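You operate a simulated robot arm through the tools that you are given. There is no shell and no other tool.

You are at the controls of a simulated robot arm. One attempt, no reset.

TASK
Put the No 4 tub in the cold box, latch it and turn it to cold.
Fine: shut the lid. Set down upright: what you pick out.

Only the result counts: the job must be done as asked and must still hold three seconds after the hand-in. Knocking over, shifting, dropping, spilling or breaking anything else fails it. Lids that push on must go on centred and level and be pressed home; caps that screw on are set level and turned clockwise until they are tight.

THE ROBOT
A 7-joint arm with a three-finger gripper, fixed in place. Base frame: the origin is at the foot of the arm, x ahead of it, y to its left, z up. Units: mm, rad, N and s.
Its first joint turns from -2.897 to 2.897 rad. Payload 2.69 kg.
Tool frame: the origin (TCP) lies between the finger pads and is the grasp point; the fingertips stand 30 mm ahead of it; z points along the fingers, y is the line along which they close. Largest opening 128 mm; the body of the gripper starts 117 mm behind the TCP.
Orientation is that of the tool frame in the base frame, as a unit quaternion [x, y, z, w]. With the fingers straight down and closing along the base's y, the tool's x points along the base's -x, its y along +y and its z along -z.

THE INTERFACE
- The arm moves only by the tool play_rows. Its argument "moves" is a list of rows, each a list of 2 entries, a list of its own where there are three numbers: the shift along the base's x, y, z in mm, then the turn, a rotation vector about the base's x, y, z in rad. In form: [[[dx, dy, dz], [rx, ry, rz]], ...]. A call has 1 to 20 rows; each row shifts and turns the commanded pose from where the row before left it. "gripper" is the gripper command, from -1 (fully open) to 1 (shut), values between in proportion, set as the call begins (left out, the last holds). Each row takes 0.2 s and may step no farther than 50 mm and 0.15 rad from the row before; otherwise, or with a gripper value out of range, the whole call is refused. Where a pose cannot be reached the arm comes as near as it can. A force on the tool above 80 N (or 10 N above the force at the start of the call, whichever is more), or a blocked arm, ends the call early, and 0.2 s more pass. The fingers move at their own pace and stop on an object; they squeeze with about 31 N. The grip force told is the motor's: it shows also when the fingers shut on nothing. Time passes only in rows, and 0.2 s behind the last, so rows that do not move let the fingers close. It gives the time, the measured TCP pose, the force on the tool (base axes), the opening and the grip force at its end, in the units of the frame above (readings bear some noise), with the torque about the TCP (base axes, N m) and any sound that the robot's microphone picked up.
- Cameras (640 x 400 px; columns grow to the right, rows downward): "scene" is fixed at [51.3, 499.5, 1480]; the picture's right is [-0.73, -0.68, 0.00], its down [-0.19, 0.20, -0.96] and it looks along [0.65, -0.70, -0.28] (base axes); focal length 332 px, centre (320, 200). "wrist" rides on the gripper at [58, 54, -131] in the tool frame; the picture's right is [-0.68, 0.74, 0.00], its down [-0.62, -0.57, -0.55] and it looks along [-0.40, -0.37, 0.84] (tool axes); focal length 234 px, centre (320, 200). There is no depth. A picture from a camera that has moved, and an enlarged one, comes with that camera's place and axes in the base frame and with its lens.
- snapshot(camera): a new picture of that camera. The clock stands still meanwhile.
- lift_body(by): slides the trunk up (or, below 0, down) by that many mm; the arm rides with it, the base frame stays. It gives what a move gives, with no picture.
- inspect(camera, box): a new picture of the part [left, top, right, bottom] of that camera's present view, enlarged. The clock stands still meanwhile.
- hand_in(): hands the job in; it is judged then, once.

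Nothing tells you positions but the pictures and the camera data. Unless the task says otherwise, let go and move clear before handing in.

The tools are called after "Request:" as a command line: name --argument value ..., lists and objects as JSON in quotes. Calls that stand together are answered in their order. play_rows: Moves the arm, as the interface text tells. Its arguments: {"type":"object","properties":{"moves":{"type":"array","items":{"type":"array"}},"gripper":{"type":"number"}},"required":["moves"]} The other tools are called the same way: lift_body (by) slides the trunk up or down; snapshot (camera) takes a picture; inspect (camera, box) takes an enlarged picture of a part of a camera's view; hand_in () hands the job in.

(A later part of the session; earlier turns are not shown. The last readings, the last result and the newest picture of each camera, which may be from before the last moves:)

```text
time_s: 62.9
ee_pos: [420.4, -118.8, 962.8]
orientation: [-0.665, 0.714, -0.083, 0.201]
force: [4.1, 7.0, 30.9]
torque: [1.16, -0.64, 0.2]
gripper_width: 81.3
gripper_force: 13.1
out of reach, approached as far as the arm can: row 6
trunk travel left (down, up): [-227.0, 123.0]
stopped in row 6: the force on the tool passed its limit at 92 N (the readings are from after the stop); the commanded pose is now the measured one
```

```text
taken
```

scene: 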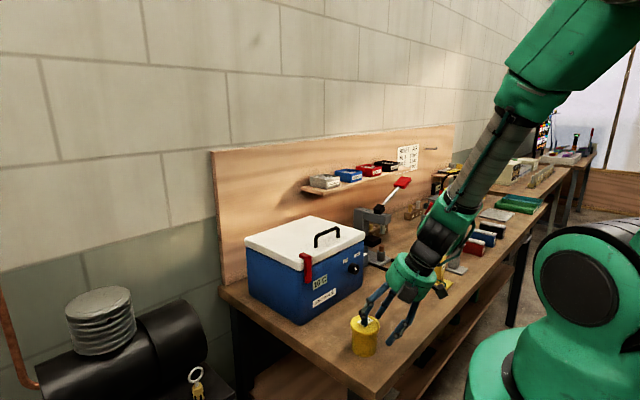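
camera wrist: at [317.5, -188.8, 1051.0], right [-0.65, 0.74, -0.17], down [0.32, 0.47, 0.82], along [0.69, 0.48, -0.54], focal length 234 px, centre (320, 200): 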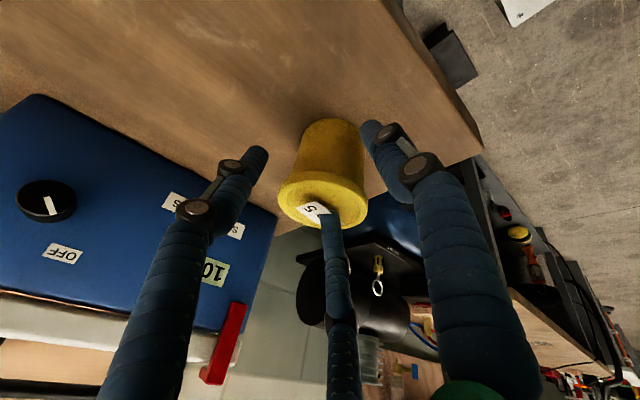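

The arm could not follow that tilt. It dropped off the path and the fingers ended up around the No 5 tub. I'll look closely before doing anything.

Request:
inspect --camera "scene" --box '[320, 260, 460, 370]'

Request:
inspect --camera "wrist" --box '[220, 90, 420, 260]'

```text
3.64 times, centred on (390, 315) of scene
camera zoom: at [51.3, 499.5, 1480.0], right [-0.73, -0.68, 0.0], down [-0.19, 0.2, -0.96], along [0.65, -0.7, -0.28], focal length 1207 px, centre (66, -218)
```

zoom: 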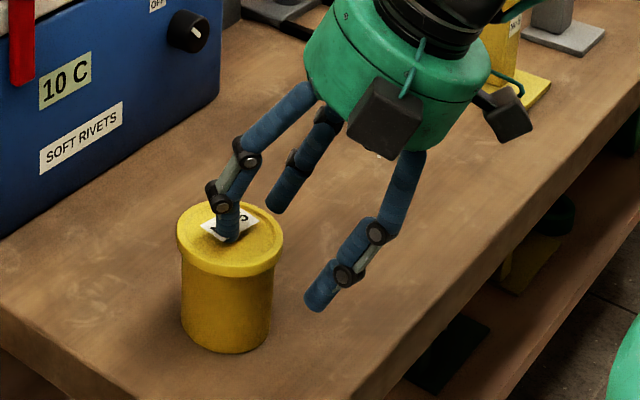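

```text
2.35 times, centred on (320, 175) of wrist
camera zoom: at [317.5, -188.8, 1051.0], right [-0.65, 0.74, -0.17], down [0.32, 0.47, 0.82], along [0.69, 0.48, -0.54], focal length 551 px, centre (320, 259)
```

zoom: 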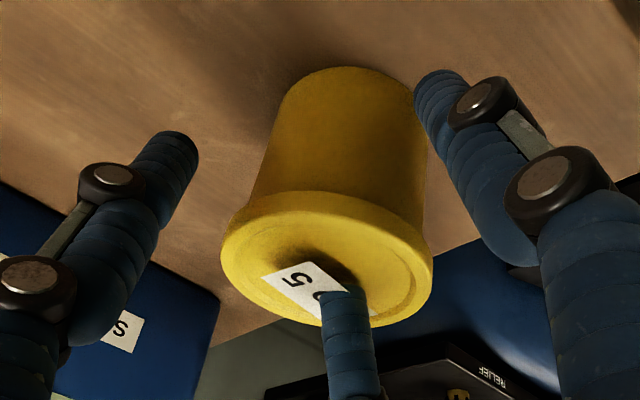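

The No 5 tub still stands upright, but one fingertip rests on its lid and it may have moved a few millimetres. The safest exit is a pure vertical trunk lift with the arm joints fixed.

Request:
lift_body --by 110

Request:
inspect --camera "scene" --box '[330, 230, 490, 370]'

Request:
snapshot --camera "wrist"

```text
time_s: 64.3
ee_pos: [417.2, -118.0, 1069.8]
orientation: [-0.664, 0.716, -0.082, 0.199]
force: [-0.3, -0.3, -0.9]
torque: [-0.03, 0.03, 0.0]
gripper_width: 60.4
gripper_force: 0.0
trunk travel left (down, up): [-337.0, 13.0]
```

```text
2.86 times, centred on (410, 300) of scene
camera zoom: at [51.3, 499.5, 1480.0], right [-0.73, -0.68, 0.0], down [-0.19, 0.2, -0.96], along [0.65, -0.7, -0.28], focal length 949 px, centre (63, -86)
```

zoom: 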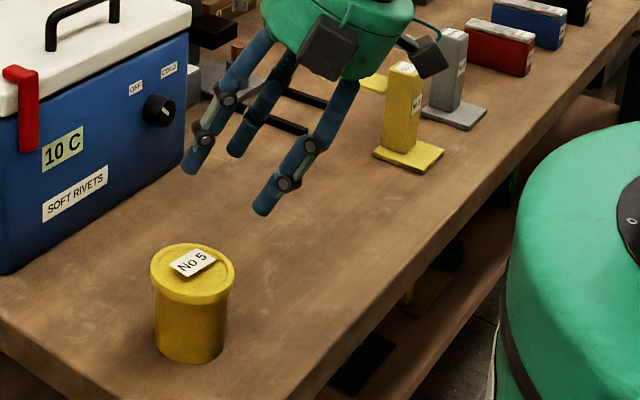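

```text
taken
camera wrist: at [314.6, -188.4, 1158.1], right [-0.65, 0.74, -0.16], down [0.33, 0.47, 0.82], along [0.68, 0.48, -0.55], focal length 234 px, centre (320, 200)
```

wrist: 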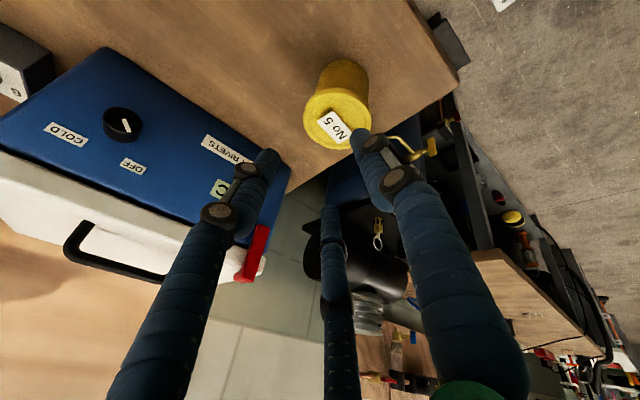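

The No 5 tub is upright but sits about 9 mm from its original spot. I'll bring the tool back upright first, well above everything.

Request:
play_rows --moves '[[[0, 0, 10], [-0.0417, 0.1001, 0.0186]], [[0, 0, 10], [-0.0417, 0.1001, 0.0186]]]'

```text
time_s: 65.0
ee_pos: [418.9, -118.4, 1090.0]
orientation: [-0.691, 0.715, -0.04, 0.1]
force: [0.7, -0.9, -0.6]
torque: [0.07, 0.11, -0.01]
gripper_width: 60.0
gripper_force: 0.1
trunk travel left (down, up): [-337.0, 13.0]
```

Request:
play_rows --moves '[[[0, 0, 10], [-0.0417, 0.1001, 0.0186]], [[0, 0, 10], [-0.0417, 0.1001, 0.0186]], [[0, 0, 20], [0, 0, 0]], [[0, 0, 20], [0, 0, 0]], [[0, 0, 0], [0, 0, 0]]]' --gripper -1

Request:
snapshot --camera "wrist"

Request:
inspect --camera "scene" --box '[330, 230, 490, 370]'

Request:
snapshot --camera "scene"

```text
time_s: 66.2
ee_pos: [418.3, -115.6, 1148.9]
orientation: [0.709, -0.706, 0.001, 0.0]
force: [0.3, -0.4, 0.5]
torque: [-0.01, 0.03, -0.01]
gripper_width: 128.2
gripper_force: 0.0
trunk travel left (down, up): [-337.0, 13.0]
```

```text
taken
camera wrist: at [364.8, -174.4, 1280.7], right [-0.74, 0.67, 0.0], down [0.56, 0.62, 0.55], along [0.37, 0.41, -0.84], focal length 234 px, centre (320, 200)
```

wrist: 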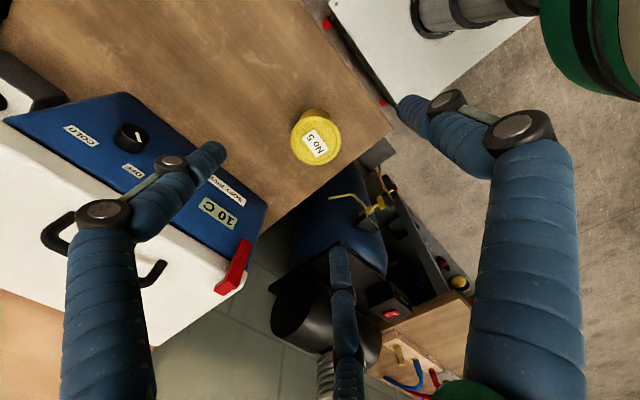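

```text
2.86 times, centred on (410, 300) of scene
camera zoom: at [51.3, 499.5, 1480.0], right [-0.73, -0.68, 0.0], down [-0.19, 0.2, -0.96], along [0.65, -0.7, -0.28], focal length 949 px, centre (63, -86)
```

zoom: 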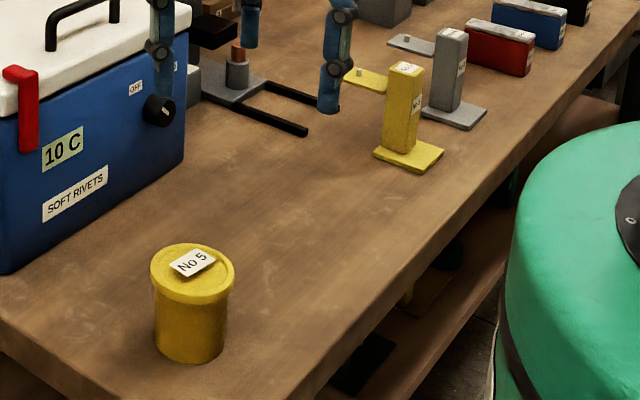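

```text
taken
```

scene: 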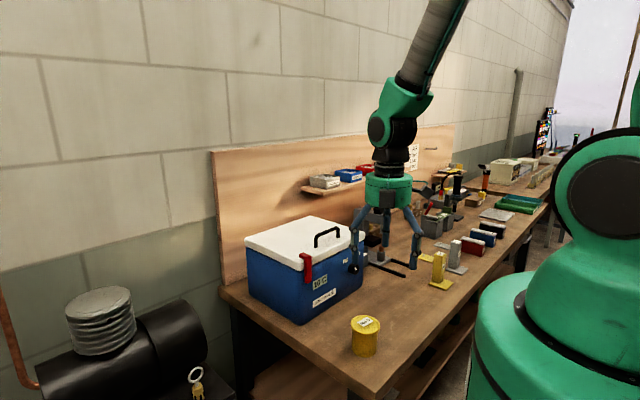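

Everything else is in place. From the scene images, the No 5 tub moved by about (-8, -5) mm, and it now stands near (444, -96). I'll pick it up carefully and put it back. First I align above it.

Request:
play_rows --moves '[[[13, 10, -30], [0, 0, 0]], [[13, 10, -40], [0, 0, 0]], [[0, 0, -38], [0, 0, 0]], [[0, 0, 0], [0, 0, 0]]]'

Request:
inspect --camera "wrist" --box '[220, 60, 420, 240]'

Request:
inspect --camera "scene" --box '[330, 230, 490, 370]'

```text
time_s: 67.2
ee_pos: [443.5, -99.6, 1039.8]
orientation: [-0.707, 0.707, 0.002, 0.001]
force: [0.6, 0.3, 0.4]
torque: [0.02, 0.02, 0.01]
gripper_width: 127.9
gripper_force: 0.0
trunk travel left (down, up): [-337.0, 13.0]
```

```text
2.22 times, centred on (320, 150) of wrist
camera zoom: at [389.6, -157.5, 1171.7], right [-0.74, 0.67, 0.0], down [0.56, 0.62, 0.55], along [0.37, 0.41, -0.84], focal length 520 px, centre (320, 311)
```

zoom: 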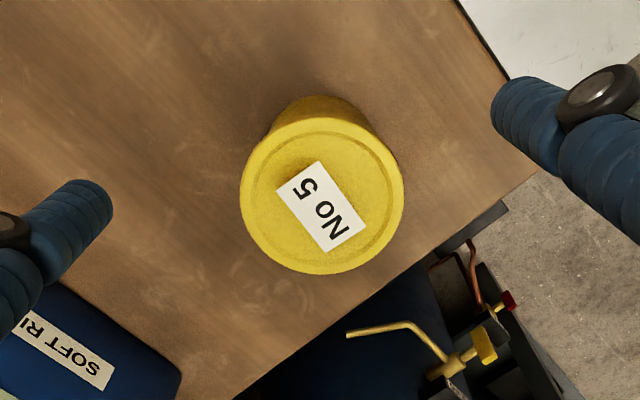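

```text
2.86 times, centred on (410, 300) of scene
camera zoom: at [51.3, 499.5, 1480.0], right [-0.73, -0.68, 0.0], down [-0.19, 0.2, -0.96], along [0.65, -0.7, -0.28], focal length 949 px, centre (63, -86)
```

zoom: 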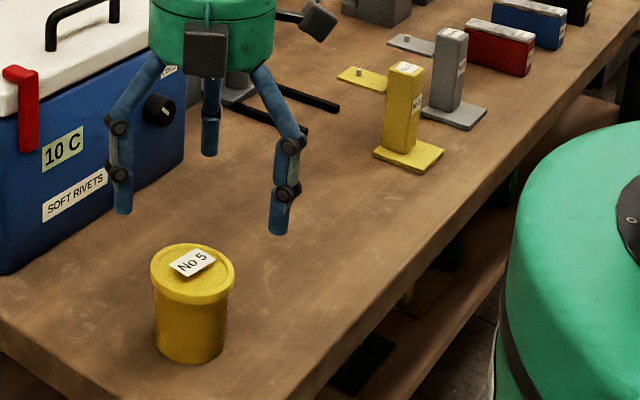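

The tub is at about (446.5, -94). I'll centre on it and descend around it.

Request:
play_rows --moves '[[[3, 5, -30], [0, 0, 0]], [[0, 0, -35], [0, 0, 0]], [[0, 0, -25], [0, 0, 0]], [[0, 0, -16], [0, 0, 0]], [[0, 0, 0], [0, 0, 0]]]'

Request:
inspect --camera "wrist" --box '[200, 100, 440, 290]'

Request:
inspect --camera "scene" --box '[330, 260, 430, 370]'

```text
time_s: 68.3
ee_pos: [445.8, -91.4, 937.7]
orientation: [0.707, -0.707, 0.0, -0.001]
force: [0.4, 0.1, 1.2]
torque: [0.02, 0.05, 0.01]
gripper_width: 128.1
gripper_force: 0.0
trunk travel left (down, up): [-337.0, 13.0]
```

```text
2.11 times, centred on (320, 195) of wrist
camera zoom: at [392.6, -150.9, 1068.2], right [-0.74, 0.67, 0.0], down [0.56, 0.62, 0.55], along [0.37, 0.41, -0.84], focal length 493 px, centre (320, 210)
```

zoom: 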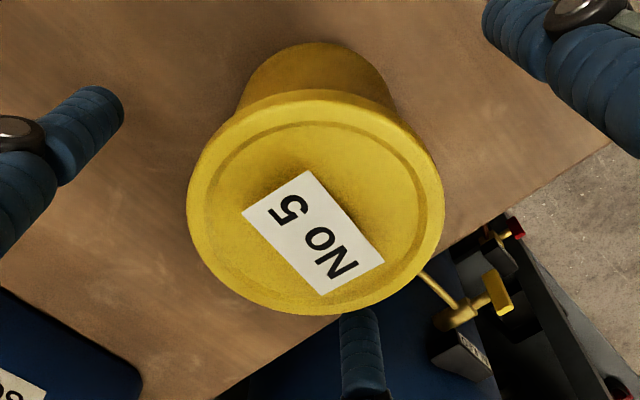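

```text
3.64 times, centred on (380, 315) of scene
camera zoom: at [51.3, 499.5, 1480.0], right [-0.73, -0.68, 0.0], down [-0.19, 0.2, -0.96], along [0.65, -0.7, -0.28], focal length 1207 px, centre (102, -218)
```

zoom: 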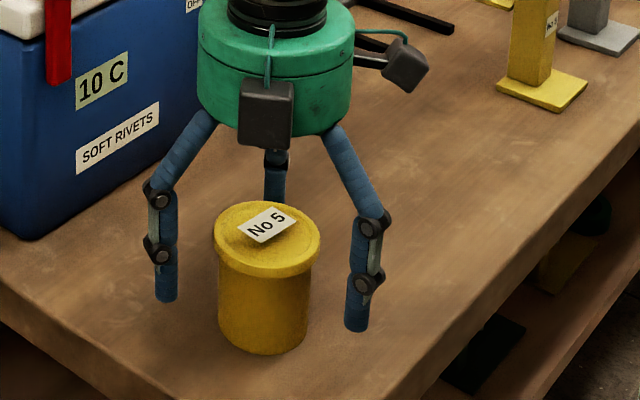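

Well centred. I'll close on it gently.

Request:
play_rows --moves '[[[0, -2, -3], [0, 0, 0]], [[0, 0, 0], [0, 0, 0]]]'

Request:
play_rows --moves '[[[0, 0, 0], [0, 0, 0]], [[0, 0, 0], [0, 0, 0]], [[0, 0, 0], [0, 0, 0]]]' --gripper 1

Request:
inspect --camera "scene" --box '[330, 230, 490, 370]'

```text
time_s: 69.0
ee_pos: [446.1, -95.2, 934.0]
orientation: [0.708, -0.706, 0.0, -0.001]
force: [0.0, -0.1, -0.2]
torque: [0.02, 0.03, -0.02]
gripper_width: 127.9
gripper_force: 0.1
trunk travel left (down, up): [-337.0, 13.0]
```

```text
time_s: 69.8
ee_pos: [445.9, -94.3, 935.0]
orientation: [0.708, -0.706, 0.0, -0.001]
force: [0.6, -0.2, 2.5]
torque: [-0.12, -0.01, 0.03]
gripper_width: 70.9
gripper_force: 31.3
trunk travel left (down, up): [-337.0, 13.0]
```

```text
2.86 times, centred on (410, 300) of scene
camera zoom: at [51.3, 499.5, 1480.0], right [-0.73, -0.68, 0.0], down [-0.19, 0.2, -0.96], along [0.65, -0.7, -0.28], focal length 949 px, centre (63, -86)
```

zoom: 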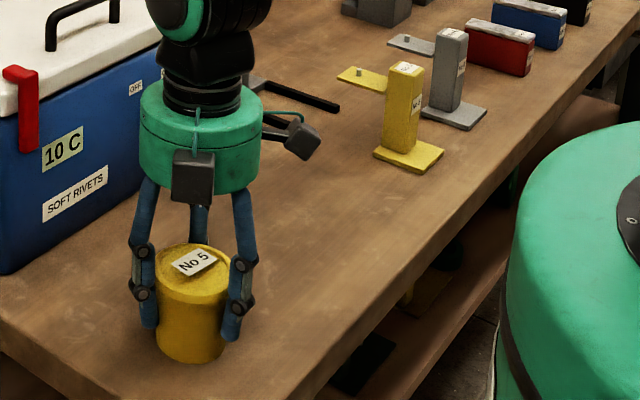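

Gripped cleanly. I'll lift it slightly, shift it by (+8, +4.7), and lower until it touches.

Request:
play_rows --moves '[[[0, 0, 4], [0, 0, 0]], [[0, 0, 4], [0, 0, 0]], [[4, 2.4, 0], [0, 0, 0]], [[4, 2.3, 0], [0, 0, 0]], [[0, 0, 0], [0, 0, 0]]]'

Request:
inspect --camera "scene" --box '[330, 230, 490, 370]'

```text
time_s: 71.0
ee_pos: [453.8, -90.7, 941.7]
orientation: [0.709, -0.706, 0.0, 0.0]
force: [-0.5, -0.6, -1.7]
torque: [-0.01, 0.03, 0.0]
gripper_width: 70.7
gripper_force: 30.8
trunk travel left (down, up): [-337.0, 13.0]
```

```text
2.86 times, centred on (410, 300) of scene
camera zoom: at [51.3, 499.5, 1480.0], right [-0.73, -0.68, 0.0], down [-0.19, 0.2, -0.96], along [0.65, -0.7, -0.28], focal length 949 px, centre (63, -86)
```

zoom: 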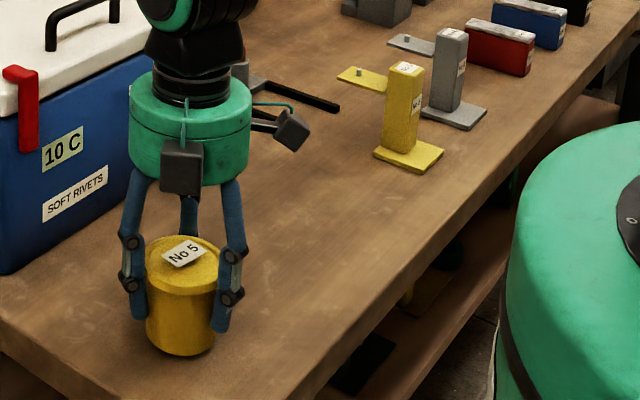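

The tub now lines up with its original place in the picture. Lowering it gently.

Request:
play_rows --moves '[[[0, 0, -3], [0, 0, 0]], [[0, 0, -2], [0, 0, 0]]]'

Request:
play_rows --moves '[[[0, 0, -1.5], [0, 0, 0]], [[0, 0, 0], [0, 0, 0]]]'

```text
time_s: 71.5
ee_pos: [454.4, -89.6, 936.1]
orientation: [0.709, -0.706, -0.001, -0.001]
force: [-0.2, -0.1, -2.7]
torque: [0.01, 0.02, -0.02]
gripper_width: 70.6
gripper_force: 31.4
trunk travel left (down, up): [-337.0, 13.0]
```

```text
time_s: 72.2
ee_pos: [454.5, -90.8, 934.2]
orientation: [0.709, -0.706, 0.0, -0.001]
force: [-0.5, -0.2, -1.8]
torque: [0.01, -0.01, -0.03]
gripper_width: 70.5
gripper_force: 30.7
trunk travel left (down, up): [-337.0, 13.0]
```

Request:
play_rows --moves '[[[0, 0, -1], [0, 0, 0]], [[0, 0, 0], [0, 0, 0]]]'

Request:
play_rows --moves '[[[0, 0, -0.7], [0, 0, 0]], [[0, 0, 0], [0, 0, 0]]]'

Request:
inspect --camera "scene" --box '[330, 230, 490, 370]'

```text
time_s: 72.8
ee_pos: [454.7, -90.1, 934.3]
orientation: [0.708, -0.706, -0.001, 0.0]
force: [-2.9, 0.2, 7.2]
torque: [-0.26, 0.2, -0.07]
gripper_width: 70.7
gripper_force: 30.9
trunk travel left (down, up): [-337.0, 13.0]
```

```text
time_s: 73.3
ee_pos: [454.2, -90.4, 933.8]
orientation: [0.708, -0.706, 0.0, -0.002]
force: [-2.8, 7.1, 25.3]
torque: [0.07, 0.13, 0.04]
gripper_width: 70.7
gripper_force: 31.2
trunk travel left (down, up): [-337.0, 13.0]
```

```text
2.86 times, centred on (410, 300) of scene
camera zoom: at [51.3, 499.5, 1480.0], right [-0.73, -0.68, 0.0], down [-0.19, 0.2, -0.96], along [0.65, -0.7, -0.28], focal length 949 px, centre (63, -86)
```

zoom: 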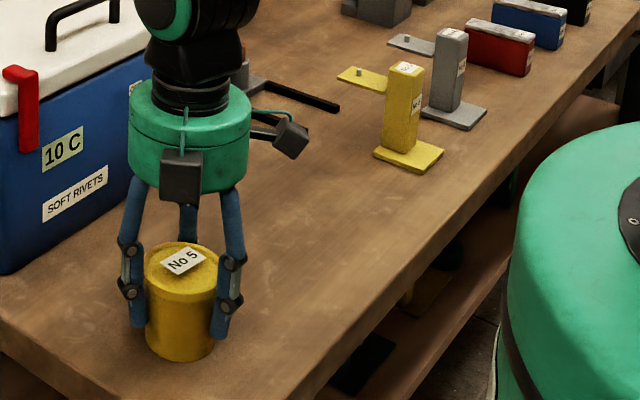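

The tub is on the table and lines up with the start picture. I'll relieve the pressure and release.

Request:
play_rows --moves '[[[0, 0, 0.7], [0, 0, 0]]]'

Request:
play_rows --moves '[[[0, 0, 0], [0, 0, 0]], [[0, 0, 0], [0, 0, 0]]]' --gripper -1

Request:
play_rows --moves '[[[0, 0, 20], [0, 0, 0]], [[0, 0, 30], [0, 0, 0]], [[0, 0, 40], [0, 0, 0]], [[0, 0, 40], [0, 0, 0]], [[0, 0, 40], [0, 0, 0]], [[0, 0, 40], [0, 0, 0]], [[0, 0, 40], [0, 0, 0]], [[0, 0, 0], [0, 0, 0]]]'

Request:
inspect --camera "scene" --box '[330, 230, 490, 370]'

```text
time_s: 73.8
ee_pos: [454.8, -90.6, 934.5]
orientation: [0.708, -0.706, 0.0, -0.002]
force: [-0.3, 3.7, 16.7]
torque: [-0.17, -0.08, 0.02]
gripper_width: 71.1
gripper_force: 30.9
trunk travel left (down, up): [-337.0, 13.0]
```

```text
time_s: 74.3
ee_pos: [454.4, -89.3, 933.7]
orientation: [0.709, -0.705, 0.0, 0.0]
force: [-0.7, -0.2, -0.3]
torque: [0.0, -0.04, 0.0]
gripper_width: 128.1
gripper_force: 0.0
trunk travel left (down, up): [-337.0, 13.0]
```

```text
time_s: 76.2
ee_pos: [454.3, -92.1, 1184.4]
orientation: [0.708, -0.706, 0.0, -0.001]
force: [0.2, 0.1, 0.8]
torque: [-0.03, -0.03, 0.03]
gripper_width: 128.1
gripper_force: 0.0
trunk travel left (down, up): [-337.0, 13.0]
```

```text
2.86 times, centred on (410, 300) of scene
camera zoom: at [51.3, 499.5, 1480.0], right [-0.73, -0.68, 0.0], down [-0.19, 0.2, -0.96], along [0.65, -0.7, -0.28], focal length 949 px, centre (63, -86)
```

zoom: 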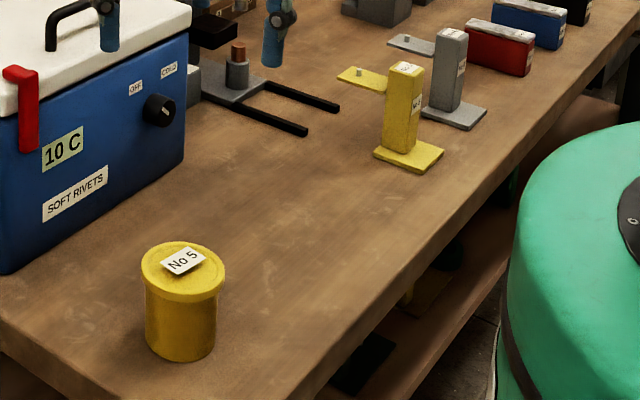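

The No 5 tub is back where it was: its outline matches the first picture to within a pixel. For the knob I'll use a better arm configuration, with the trunk low and the original yaw. First I go high in free space, yaw back and close to a neutral opening.

Request:
play_rows --moves '[[[2, -16, 27], [0, 0, 0]], [[2, -16, 27], [0, 0, -0.1428]], [[2, -16, 27], [0, 0, -0.1428]], [[2, -16, 27], [0, 0, -0.1428]], [[2, -16, 27], [0, 0, -0.1428]], [[2, -16, 27], [0, 0, -0.1428]], [[2, -16, 27], [0, 0, -0.1428]], [[2, -16, 27], [0, 0, -0.1428]], [[2, -16, 27], [0, 0, -0.1428]], [[2, -16, 27], [0, 0, -0.1428]], [[2, -16, 27], [0, 0, -0.1428]], [[0, 0, 0], [0, 0, -0.1428]], [[0, 0, 0], [0, 0, 0]]]' --gripper 0.06

Request:
snapshot --camera "scene"

```text
time_s: 79.0
ee_pos: [476.3, -265.6, 1480.6]
orientation: [-0.001, 1.0, 0.0, 0.001]
force: [0.1, -0.3, 0.0]
torque: [-0.02, 0.0, -0.01]
gripper_width: 60.1
gripper_force: 0.0
trunk travel left (down, up): [-337.0, 13.0]
```

```text
taken
```

scene: 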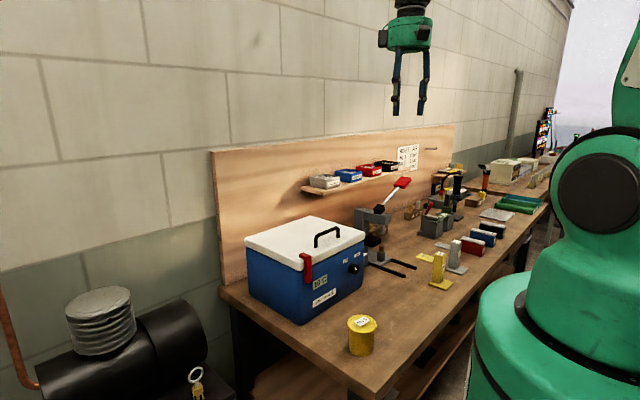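

Now I'll lower the trunk all the way so the forearm comes in flatter.

Request:
lift_body --by -330

Request:
snapshot --camera "scene"

```text
time_s: 82.2
ee_pos: [476.1, -266.5, 1150.9]
orientation: [-0.002, 1.0, 0.0, 0.001]
force: [0.0, -0.3, 0.2]
torque: [-0.01, -0.01, -0.02]
gripper_width: 60.2
gripper_force: 0.1
trunk travel left (down, up): [-7.0, 343.0]
```

```text
taken
```

scene: 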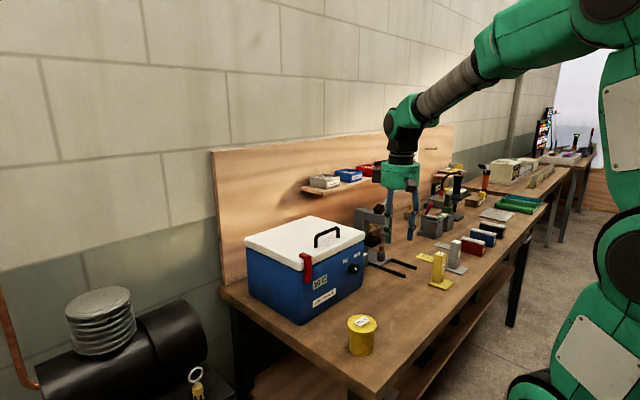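

Request:
play_rows --moves '[[[12, -1, 0], [0, -0.14, 0]], [[12, -1, 0], [0, -0.14, 0]], [[12, -1, 0], [0, -0.14, 0]], [[8, -1, 0], [0, -0.14, 0]]]'

Request:
play_rows --moves '[[[0, 0, 0], [0, -0.1, 0]]]'

Request:
play_rows --moves '[[[0, 0, 0], [0, -0.08, 0]]]'

```text
time_s: 83.2
ee_pos: [521.4, -269.6, 1149.5]
orientation: [-0.001, 0.961, 0.0, 0.278]
force: [0.2, 0.3, 0.8]
torque: [0.0, 0.07, -0.01]
gripper_width: 59.9
gripper_force: 0.1
trunk travel left (down, up): [-7.0, 343.0]
```

```text
time_s: 83.6
ee_pos: [520.5, -270.9, 1150.1]
orientation: [-0.001, 0.946, -0.001, 0.325]
force: [0.6, 0.8, -0.1]
torque: [-0.02, 0.03, 0.0]
gripper_width: 60.2
gripper_force: 0.2
trunk travel left (down, up): [-7.0, 343.0]
```

```text
time_s: 84.0
ee_pos: [518.6, -270.5, 1149.1]
orientation: [0.0, 0.932, -0.001, 0.363]
force: [0.3, 0.0, 0.2]
torque: [0.07, 0.01, 0.04]
gripper_width: 60.5
gripper_force: 0.0
trunk travel left (down, up): [-7.0, 343.0]
```

Request:
play_rows --moves '[[[0, 0, 0], [0, -0.08, 0]]]'

Request:
play_rows --moves '[[[0, 0, 0], [0, -0.08, 0]]]'

Request:
play_rows --moves '[[[0, 0, 0], [0, -0.08, 0]]]'

```text
time_s: 84.4
ee_pos: [520.3, -270.3, 1150.0]
orientation: [-0.002, 0.917, 0.0, 0.399]
force: [0.4, 0.2, -0.6]
torque: [-0.01, 0.03, 0.04]
gripper_width: 60.0
gripper_force: 0.0
trunk travel left (down, up): [-7.0, 343.0]
```

```text
time_s: 84.8
ee_pos: [519.3, -269.5, 1149.1]
orientation: [-0.001, 0.9, 0.0, 0.436]
force: [0.4, -0.2, 0.8]
torque: [0.01, 0.04, 0.02]
gripper_width: 60.1
gripper_force: 0.0
trunk travel left (down, up): [-7.0, 343.0]
```

```text
time_s: 85.2
ee_pos: [520.6, -270.2, 1150.8]
orientation: [-0.002, 0.882, -0.001, 0.472]
force: [0.2, -0.2, -0.7]
torque: [-0.01, 0.0, -0.01]
gripper_width: 60.1
gripper_force: 0.0
trunk travel left (down, up): [-7.0, 343.0]
```

Tilt works well beyond the earlier limit, now at 56°. Continuing.

Request:
play_rows --moves '[[[0, 0, 0], [0, -0.1, 0]]]'

Request:
play_rows --moves '[[[0, 0, 0], [0, -0.1, 0]]]'

Request:
play_rows --moves '[[[0, 0, 0], [0, -0.1, 0]]]'

Request:
snapshot --camera "scene"

```text
time_s: 85.6
ee_pos: [521.0, -270.9, 1150.3]
orientation: [-0.002, 0.858, -0.001, 0.514]
force: [0.8, -0.2, 0.2]
torque: [-0.02, -0.05, 0.04]
gripper_width: 60.4
gripper_force: 0.1
trunk travel left (down, up): [-7.0, 343.0]
```

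```text
time_s: 86.0
ee_pos: [520.3, -270.0, 1151.1]
orientation: [-0.001, 0.83, -0.002, 0.558]
force: [0.0, 0.2, 0.5]
torque: [0.01, -0.01, 0.02]
gripper_width: 60.3
gripper_force: 0.2
trunk travel left (down, up): [-7.0, 343.0]
```

```text
time_s: 86.4
ee_pos: [520.9, -266.8, 1148.1]
orientation: [-0.002, 0.802, 0.002, 0.597]
force: [0.1, -0.4, 0.3]
torque: [0.02, -0.04, 0.0]
gripper_width: 60.0
gripper_force: 0.0
trunk travel left (down, up): [-7.0, 343.0]
```

```text
taken
```

scene: 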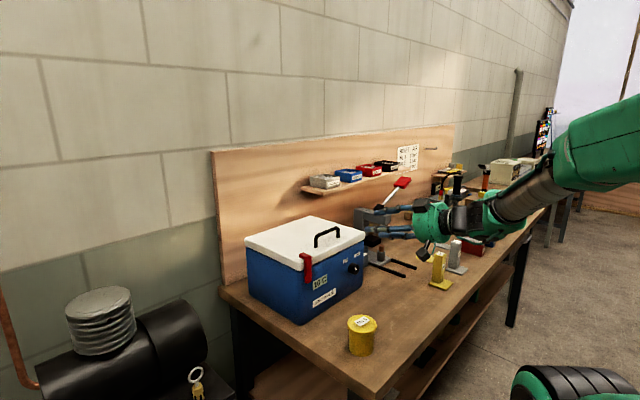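

The tool is tilted 73° forward with the forearm almost flat. I'll step down toward the knob's height one row at a time, watching reach.

Request:
play_rows --moves '[[[0, -2, -25], [0, 0, 0]]]'

Request:
play_rows --moves '[[[0, -1, -25], [0, 0, 0]]]'

Request:
play_rows --moves '[[[0, 0, -25], [0, 0, 0]]]'

```text
time_s: 86.8
ee_pos: [522.7, -267.7, 1126.4]
orientation: [-0.003, 0.801, 0.001, 0.598]
force: [-0.6, -0.2, -0.5]
torque: [-0.01, 0.0, -0.01]
gripper_width: 60.3
gripper_force: 0.1
trunk travel left (down, up): [-7.0, 343.0]
```

```text
time_s: 87.2
ee_pos: [523.7, -267.3, 1101.0]
orientation: [-0.005, 0.802, 0.002, 0.598]
force: [-0.6, -0.6, -0.7]
torque: [-0.01, 0.02, -0.01]
gripper_width: 60.2
gripper_force: 0.0
trunk travel left (down, up): [-7.0, 343.0]
```

```text
time_s: 87.6
ee_pos: [521.8, -267.8, 1072.5]
orientation: [-0.004, 0.802, 0.003, 0.597]
force: [0.1, 0.0, 0.8]
torque: [-0.02, 0.0, -0.03]
gripper_width: 60.2
gripper_force: 0.1
trunk travel left (down, up): [-7.0, 343.0]
```

Request:
play_rows --moves '[[[0, 0, -25], [0, 0, 0]]]'

Request:
play_rows --moves '[[[0, 0, -25], [0, 0, 0]]]'

Request:
snapshot --camera "wrist"

Request:
snapshot --camera "scene"

```text
time_s: 88.0
ee_pos: [523.5, -268.2, 1048.5]
orientation: [-0.004, 0.802, 0.002, 0.597]
force: [-0.7, 0.6, -0.2]
torque: [0.0, 0.0, 0.01]
gripper_width: 60.4
gripper_force: 0.1
trunk travel left (down, up): [-7.0, 343.0]
```

```text
time_s: 88.4
ee_pos: [522.1, -265.9, 1023.1]
orientation: [-0.004, 0.802, 0.002, 0.597]
force: [1.1, -0.1, 1.4]
torque: [-0.02, 0.0, 0.01]
gripper_width: 60.1
gripper_force: 0.0
trunk travel left (down, up): [-7.0, 343.0]
```

```text
taken
camera wrist: at [379.3, -214.7, 1004.9], right [0.18, 0.74, 0.65], down [-0.34, -0.57, 0.75], along [0.92, -0.36, 0.15], focal length 234 px, centre (320, 200)
```

wrist: 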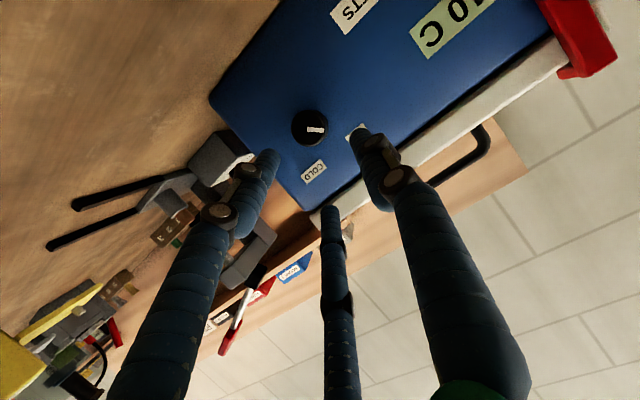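

```text
taken
```

scene: 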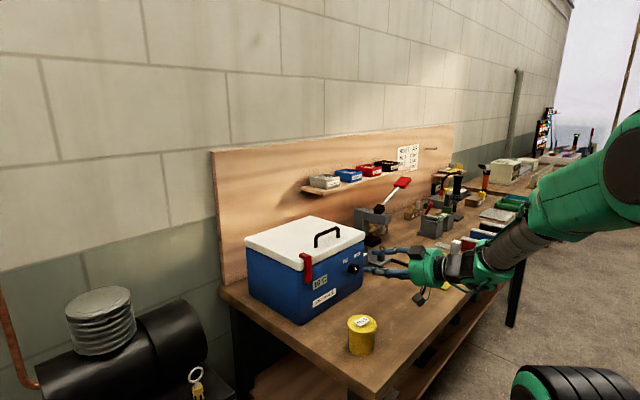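

The knob is in view between the fingers. I'll zoom in to locate it precisely and read the pointer.

Request:
inspect --camera "wrist" --box '[260, 90, 380, 190]'

Request:
inspect --camera "scene" --box '[320, 235, 440, 315]'

```text
4.00 times, centred on (320, 140) of wrist
camera zoom: at [379.3, -214.7, 1004.9], right [0.18, 0.74, 0.65], down [-0.34, -0.57, 0.75], along [0.92, -0.36, 0.15], focal length 937 px, centre (320, 440)
```

zoom: 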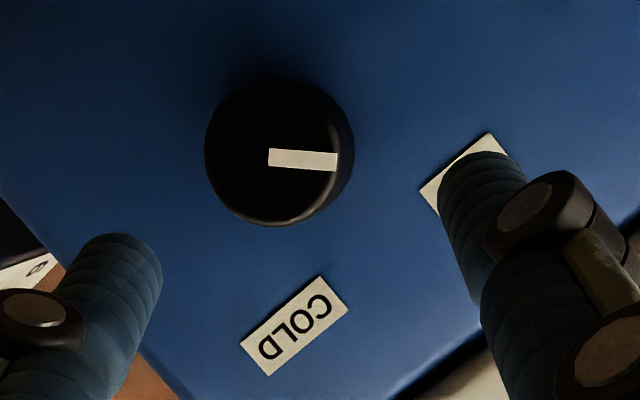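

```text
5.00 times, centred on (380, 275) of scene
camera zoom: at [51.3, 499.5, 1480.0], right [-0.73, -0.68, 0.0], down [-0.19, 0.2, -0.96], along [0.65, -0.7, -0.28], focal length 1660 px, centre (20, -175)
```

zoom: 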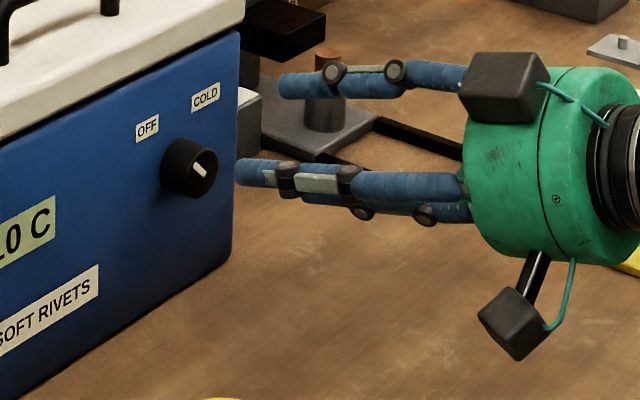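

The knob axis is at about y -266, z 979, and the pointer is at 45° left (OFF). I'll roll the tool -45° about x while lowering to knob height. Then I can grip and turn +90° in one go.

Request:
play_rows --moves '[[[0, 0, -7], [-0.131, 0, 0]]]'

Request:
play_rows --moves '[[[0, 1, -7], [-0.131, 0, 0]]]'

Request:
play_rows --moves '[[[0, 1, -7], [-0.131, 0, 0]]]'

```text
time_s: 88.8
ee_pos: [517.6, -276.3, 1017.3]
orientation: [-0.039, 0.8, -0.055, 0.596]
force: [1.3, -0.2, -0.2]
torque: [-0.02, -0.03, 0.06]
gripper_width: 60.4
gripper_force: 0.2
trunk travel left (down, up): [-7.0, 343.0]
```

```text
time_s: 89.2
ee_pos: [518.9, -272.6, 1011.6]
orientation: [-0.079, 0.794, -0.106, 0.593]
force: [-0.2, -0.9, 0.5]
torque: [-0.05, -0.06, -0.02]
gripper_width: 60.4
gripper_force: 0.1
trunk travel left (down, up): [-7.0, 343.0]
```

```text
time_s: 89.6
ee_pos: [518.4, -271.8, 1003.8]
orientation: [-0.118, 0.786, -0.158, 0.586]
force: [0.2, -0.9, 0.1]
torque: [-0.01, -0.01, -0.02]
gripper_width: 60.3
gripper_force: 0.1
trunk travel left (down, up): [-7.0, 343.0]
```

Request:
play_rows --moves '[[[0, 2, -7], [-0.131, 0, 0]]]'

Request:
play_rows --moves '[[[0, 3, -7], [-0.131, 0, 0]]]'

Request:
play_rows --moves '[[[0, 3, -5], [-0.131, 0, 0]], [[0, 0, 0], [0, 0, 0]]]'

Request:
snapshot --camera "wrist"

Request:
snapshot --camera "scene"

```text
time_s: 90.0
ee_pos: [519.9, -268.3, 996.6]
orientation: [-0.155, 0.774, -0.209, 0.577]
force: [-0.4, 0.3, 0.1]
torque: [0.0, 0.04, -0.01]
gripper_width: 60.5
gripper_force: 0.1
trunk travel left (down, up): [-7.0, 343.0]
```

```text
time_s: 90.4
ee_pos: [502.0, -267.7, 1025.4]
orientation: [-0.194, 0.764, -0.253, 0.562]
force: [0.9, -0.5, -1.4]
torque: [0.01, -0.07, 0.04]
gripper_width: 60.0
gripper_force: 0.0
out of reach, approached as far as the arm can: row 1
trunk travel left (down, up): [-7.0, 343.0]
```

```text
time_s: 91.0
ee_pos: [481.4, -261.6, 1052.7]
orientation: [-0.233, 0.745, -0.298, 0.55]
force: [0.2, -1.0, -0.2]
torque: [-0.01, -0.01, 0.0]
gripper_width: 60.3
gripper_force: 0.2
out of reach, approached as far as the arm can: row 1
trunk travel left (down, up): [-7.0, 343.0]
```

```text
taken
camera wrist: at [337.0, -237.2, 1003.7], right [0.18, 0.98, -0.05], down [-0.34, 0.11, 0.93], along [0.92, -0.15, 0.35], focal length 234 px, centre (320, 200)
```

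wrist: 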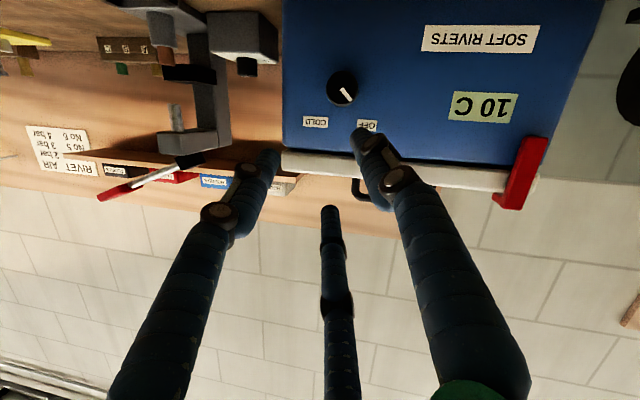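

```text
taken
```

scene: 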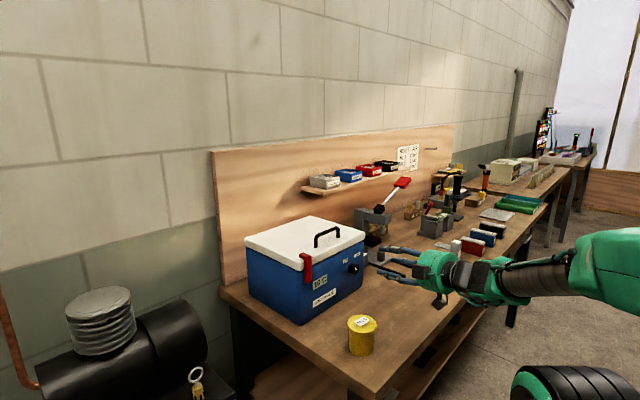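

With the roll, that tilt is just out of reach, but the arm only backed off in free space. I'll reduce the forward tilt to 60°, keep the roll, and raise slightly.

Request:
play_rows --moves '[[[0, 0, 10], [0, 0.0825, -0.0825]]]'

Request:
play_rows --moves '[[[0, 0, 10], [0, 0.0825, -0.0825]]]'

Request:
snapshot --camera "wrist"

```text
time_s: 91.4
ee_pos: [481.0, -261.5, 1062.4]
orientation: [-0.211, 0.772, -0.321, 0.507]
force: [0.5, -0.5, 0.3]
torque: [0.02, 0.03, -0.02]
gripper_width: 60.4
gripper_force: 0.0
trunk travel left (down, up): [-7.0, 343.0]
```

```text
time_s: 91.8
ee_pos: [481.0, -262.2, 1071.2]
orientation: [-0.193, 0.8, -0.333, 0.461]
force: [-0.3, 0.4, -0.8]
torque: [0.0, -0.02, 0.03]
gripper_width: 60.2
gripper_force: 0.1
trunk travel left (down, up): [-7.0, 343.0]
```

```text
taken
camera wrist: at [337.6, -212.9, 1044.1], right [0.34, 0.93, -0.11], down [-0.17, 0.17, 0.97], along [0.93, -0.31, 0.21], focal length 234 px, centre (320, 200)
```

wrist: 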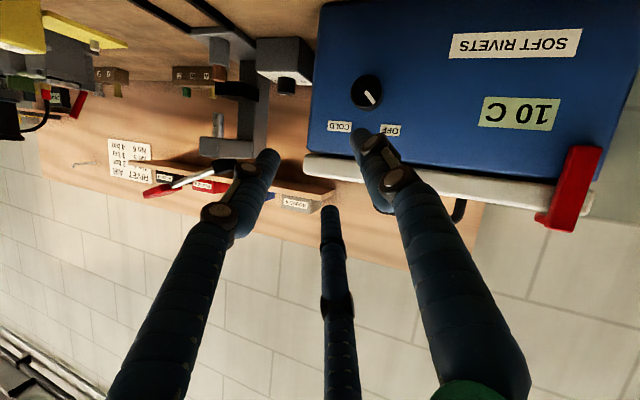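

The tool is now exactly at 60° tilt and -45° roll. I'll step toward the knob.

Request:
play_rows --moves '[[[20, 1, -20], [0, 0, 0]]]'

Request:
play_rows --moves '[[[20, 1, -20], [0, 0, 0]]]'

Request:
play_rows --moves '[[[15, 1, -20], [0, 0, 0]]]'

Request:
play_rows --moves '[[[0, 0, -20], [0, 0, 0]]]'

Request:
inspect --camera "wrist" --box '[240, 60, 440, 220]'

```text
time_s: 92.2
ee_pos: [500.2, -261.2, 1054.4]
orientation: [-0.194, 0.801, -0.33, 0.46]
force: [0.5, 0.6, 0.3]
torque: [0.02, 0.01, -0.02]
gripper_width: 60.3
gripper_force: 0.1
trunk travel left (down, up): [-7.0, 343.0]
```

```text
time_s: 92.6
ee_pos: [511.9, -262.9, 1046.1]
orientation: [-0.194, 0.802, -0.326, 0.461]
force: [-1.3, 0.8, 1.2]
torque: [-0.01, 0.05, -0.03]
gripper_width: 60.3
gripper_force: 0.0
out of reach, approached as far as the arm can: row 1
trunk travel left (down, up): [-7.0, 343.0]
```

```text
time_s: 93.0
ee_pos: [514.2, -263.9, 1044.7]
orientation: [-0.196, 0.802, -0.325, 0.46]
force: [0.1, -0.7, -0.7]
torque: [-0.02, -0.01, 0.01]
gripper_width: 60.2
gripper_force: 0.0
out of reach, approached as far as the arm can: row 1
trunk travel left (down, up): [-7.0, 343.0]
```

```text
time_s: 93.4
ee_pos: [504.4, -271.1, 1038.5]
orientation: [-0.195, 0.802, -0.327, 0.46]
force: [0.4, -0.4, 0.6]
torque: [0.0, -0.01, 0.0]
gripper_width: 60.1
gripper_force: 0.2
out of reach, approached as far as the arm can: row 1
trunk travel left (down, up): [-7.0, 343.0]
```

```text
2.50 times, centred on (340, 140) of wrist
camera zoom: at [361.3, -222.7, 1013.5], right [0.33, 0.94, -0.1], down [-0.16, 0.16, 0.97], along [0.93, -0.3, 0.2], focal length 585 px, centre (270, 350)
```

zoom: 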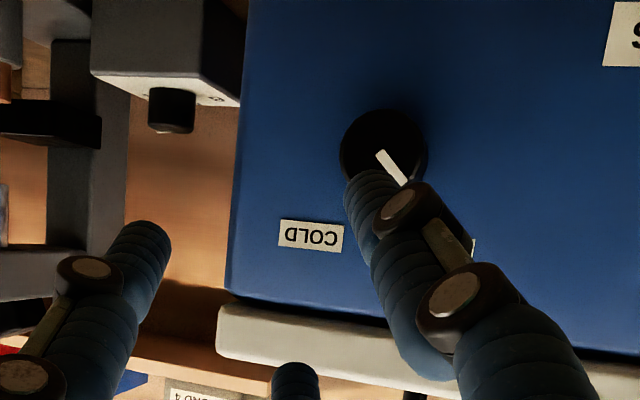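

The trouble is the straight-wrist singularity: the negative roll lines the tool up with the forearm. Positive roll moves away from it, so I'll go back to roll 0 and turn the knob in strokes toward positive roll.

Request:
play_rows --moves '[[[-3, 0, 5], [0.131, 0, 0]]]'

Request:
play_rows --moves '[[[-3, 0, 5], [0.131, 0, 0]], [[0, 0, 0], [0.131, 0, 0]]]'

Request:
play_rows --moves '[[[0, 0, 0], [0.131, 0, 0]], [[0, 0, 0], [0.131, 0, 0]], [[0, 0, 0], [0.13, 0, 0]]]'

```text
time_s: 93.8
ee_pos: [500.9, -269.3, 1044.7]
orientation: [-0.162, 0.819, -0.279, 0.474]
force: [0.5, 0.8, -0.3]
torque: [-0.02, 0.0, -0.03]
gripper_width: 60.0
gripper_force: 0.1
trunk travel left (down, up): [-7.0, 343.0]
```

```text
time_s: 94.4
ee_pos: [497.9, -269.0, 1048.2]
orientation: [-0.099, 0.849, -0.169, 0.491]
force: [0.4, 0.3, 0.8]
torque: [-0.02, 0.06, 0.0]
gripper_width: 60.0
gripper_force: 0.0
trunk travel left (down, up): [-7.0, 343.0]
```

```text
time_s: 95.2
ee_pos: [498.8, -268.1, 1049.5]
orientation: [-0.002, 0.866, 0.0, 0.501]
force: [-0.4, 0.3, 0.7]
torque: [-0.03, -0.01, -0.05]
gripper_width: 60.2
gripper_force: 0.0
trunk travel left (down, up): [-7.0, 343.0]
```

Back at roll 0 with 60° tilt. I'll step toward the knob in this pose.

Request:
play_rows --moves '[[[15, 0, -16], [0, 0, 0]]]'

Request:
play_rows --moves '[[[15, 0, -16], [0, 0, 0]]]'

Request:
play_rows --moves '[[[15, 0, -16], [0, 0, 0]]]'

Request:
inspect --camera "wrist" --box '[220, 60, 420, 240]'

```text
time_s: 95.6
ee_pos: [514.5, -270.2, 1033.0]
orientation: [-0.002, 0.866, -0.001, 0.5]
force: [-0.4, -0.4, 0.3]
torque: [0.03, 0.02, 0.03]
gripper_width: 60.2
gripper_force: 0.1
trunk travel left (down, up): [-7.0, 343.0]
```

```text
time_s: 96.0
ee_pos: [529.7, -269.0, 1017.6]
orientation: [-0.002, 0.865, -0.001, 0.501]
force: [-1.4, 0.5, 0.1]
torque: [0.0, 0.01, -0.05]
gripper_width: 60.4
gripper_force: 0.1
trunk travel left (down, up): [-7.0, 343.0]
```

```text
time_s: 96.4
ee_pos: [545.3, -268.6, 1002.3]
orientation: [-0.002, 0.866, -0.001, 0.5]
force: [-0.3, -0.2, 0.1]
torque: [-0.03, -0.02, -0.01]
gripper_width: 60.3
gripper_force: 0.0
trunk travel left (down, up): [-7.0, 343.0]
```

```text
2.22 times, centred on (320, 150) of wrist
camera zoom: at [402.6, -215.4, 1017.3], right [0.34, 0.74, 0.58], down [-0.17, -0.56, 0.81], along [0.93, -0.37, -0.07], focal length 520 px, centre (320, 311)
```

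zoom: 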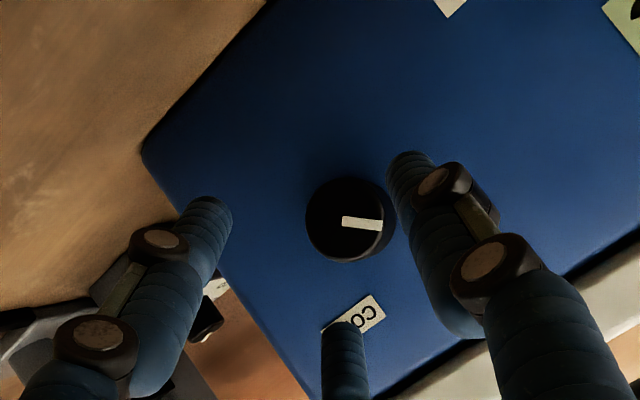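

The knob axis is confirmed at y -265.5, z 978.5. I'll align with it and slide forward so the fingers straddle the knob.

Request:
play_rows --moves '[[[0, 3, -14], [0, 0, 0]]]'

Request:
play_rows --moves '[[[12, 0, 0], [0, 0, 0]], [[12, 0, 0], [0, 0, 0]]]'

Request:
inspect --camera "wrist" --box '[220, 60, 420, 240]'

Request:
inspect --camera "scene" --box '[320, 235, 440, 315]'

```text
time_s: 96.8
ee_pos: [544.9, -267.0, 988.1]
orientation: [-0.002, 0.866, -0.001, 0.501]
force: [-1.2, 0.2, -0.1]
torque: [-0.03, 0.02, 0.03]
gripper_width: 60.1
gripper_force: 0.0
trunk travel left (down, up): [-7.0, 343.0]
```

```text
time_s: 97.4
ee_pos: [568.9, -266.9, 988.3]
orientation: [-0.002, 0.866, -0.001, 0.501]
force: [0.0, -0.1, 0.6]
torque: [0.0, 0.03, -0.02]
gripper_width: 60.1
gripper_force: 0.0
trunk travel left (down, up): [-7.0, 343.0]
```

```text
2.22 times, centred on (320, 150) of wrist
camera zoom: at [425.4, -212.9, 1002.5], right [0.34, 0.74, 0.58], down [-0.17, -0.56, 0.81], along [0.93, -0.37, -0.07], focal length 520 px, centre (320, 311)
```

zoom: 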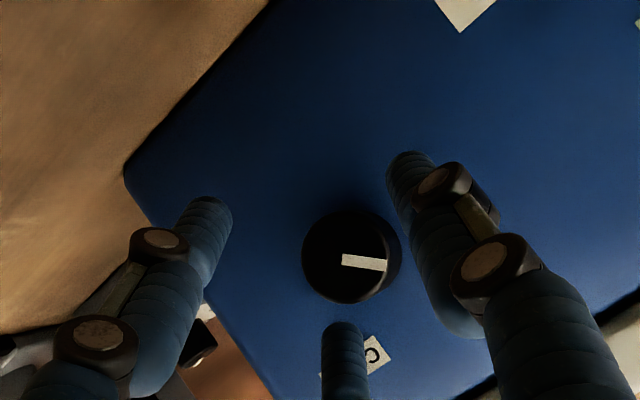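

```text
5.00 times, centred on (380, 275) of scene
camera zoom: at [51.3, 499.5, 1480.0], right [-0.73, -0.68, 0.0], down [-0.19, 0.2, -0.96], along [0.65, -0.7, -0.28], focal length 1660 px, centre (20, -175)
```

zoom: 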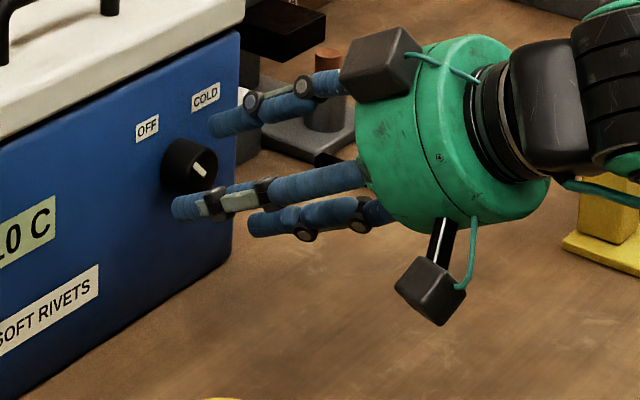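

Request:
play_rows --moves '[[[12, 0.5, 0], [0, 0, 0]], [[7, 0.5, 0], [0, 0, 0]]]'

Request:
play_rows --moves '[[[4, 0, 0], [0, 0, 0]], [[3, 0, 0], [0, 0, 0]]]'

Request:
inspect --camera "wrist" --box '[220, 60, 420, 240]'

Request:
inspect --camera "scene" --box '[320, 235, 440, 315]'

```text
time_s: 98.0
ee_pos: [586.1, -269.6, 990.7]
orientation: [0.0, 0.865, -0.004, 0.502]
force: [-30.5, -25.3, 13.6]
torque: [0.3, -1.09, -1.48]
gripper_width: 75.3
gripper_force: 9.5
trunk travel left (down, up): [-7.0, 343.0]
```

```text
time_s: 98.6
ee_pos: [593.5, -266.6, 989.6]
orientation: [-0.002, 0.866, -0.001, 0.501]
force: [-17.7, -18.5, 18.0]
torque: [-0.2, -0.71, -0.64]
gripper_width: 81.2
gripper_force: 11.1
trunk travel left (down, up): [-7.0, 343.0]
```

```text
2.22 times, centred on (320, 150) of wrist
camera zoom: at [450.8, -212.2, 1003.2], right [0.33, 0.74, 0.58], down [-0.17, -0.56, 0.81], along [0.93, -0.37, -0.06], focal length 520 px, centre (320, 311)
```

zoom: 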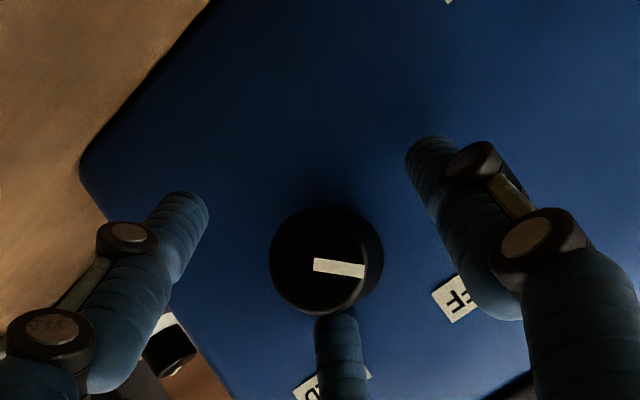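

```text
5.00 times, centred on (380, 275) of scene
camera zoom: at [51.3, 499.5, 1480.0], right [-0.73, -0.68, 0.0], down [-0.19, 0.2, -0.96], along [0.65, -0.7, -0.28], focal length 1660 px, centre (20, -175)
```

zoom: 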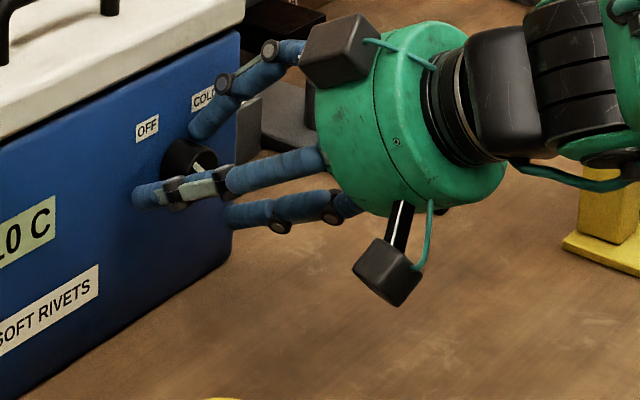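

The forces show an upper finger touching the box face. The hand really behaves like the three-jaw hand seen in the pictures, and at this tilt its upper jaw leads. I'll back off first.

Request:
play_rows --moves '[[[-8, 0, 0], [0, 0, 0]], [[-12, 0, 0], [0, 0, 0]], [[-15, 0, 0], [0, 0, 0]], [[-15, 0, 5], [0, 0, 0]], [[0, 0, 0], [0, 0, 0]]]'

Request:
inspect --camera "scene" --box '[230, 200, 390, 330]'

Request:
snapshot --camera "wrist"

```text
time_s: 99.8
ee_pos: [544.1, -266.4, 992.6]
orientation: [-0.001, 0.866, -0.001, 0.5]
force: [0.0, -0.3, -0.4]
torque: [-0.01, 0.04, -0.01]
gripper_width: 60.3
gripper_force: 0.1
trunk travel left (down, up): [-7.0, 343.0]
```

```text
3.08 times, centred on (310, 265) of scene
camera zoom: at [51.3, 499.5, 1480.0], right [-0.73, -0.68, 0.0], down [-0.19, 0.2, -0.96], along [0.65, -0.7, -0.28], focal length 1022 px, centre (351, 0)
```

zoom: 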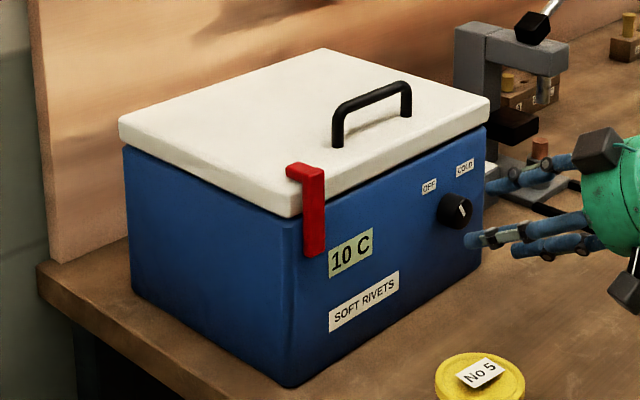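

```text
taken
camera wrist: at [400.9, -212.1, 1007.3], right [0.34, 0.74, 0.58], down [-0.17, -0.56, 0.81], along [0.93, -0.37, -0.07], focal length 234 px, centre (320, 200)
```

wrist: 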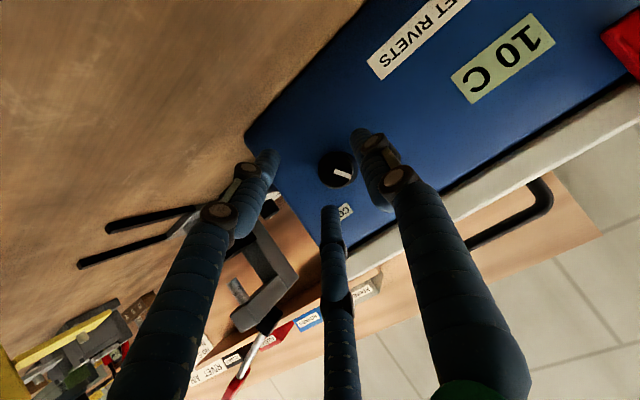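

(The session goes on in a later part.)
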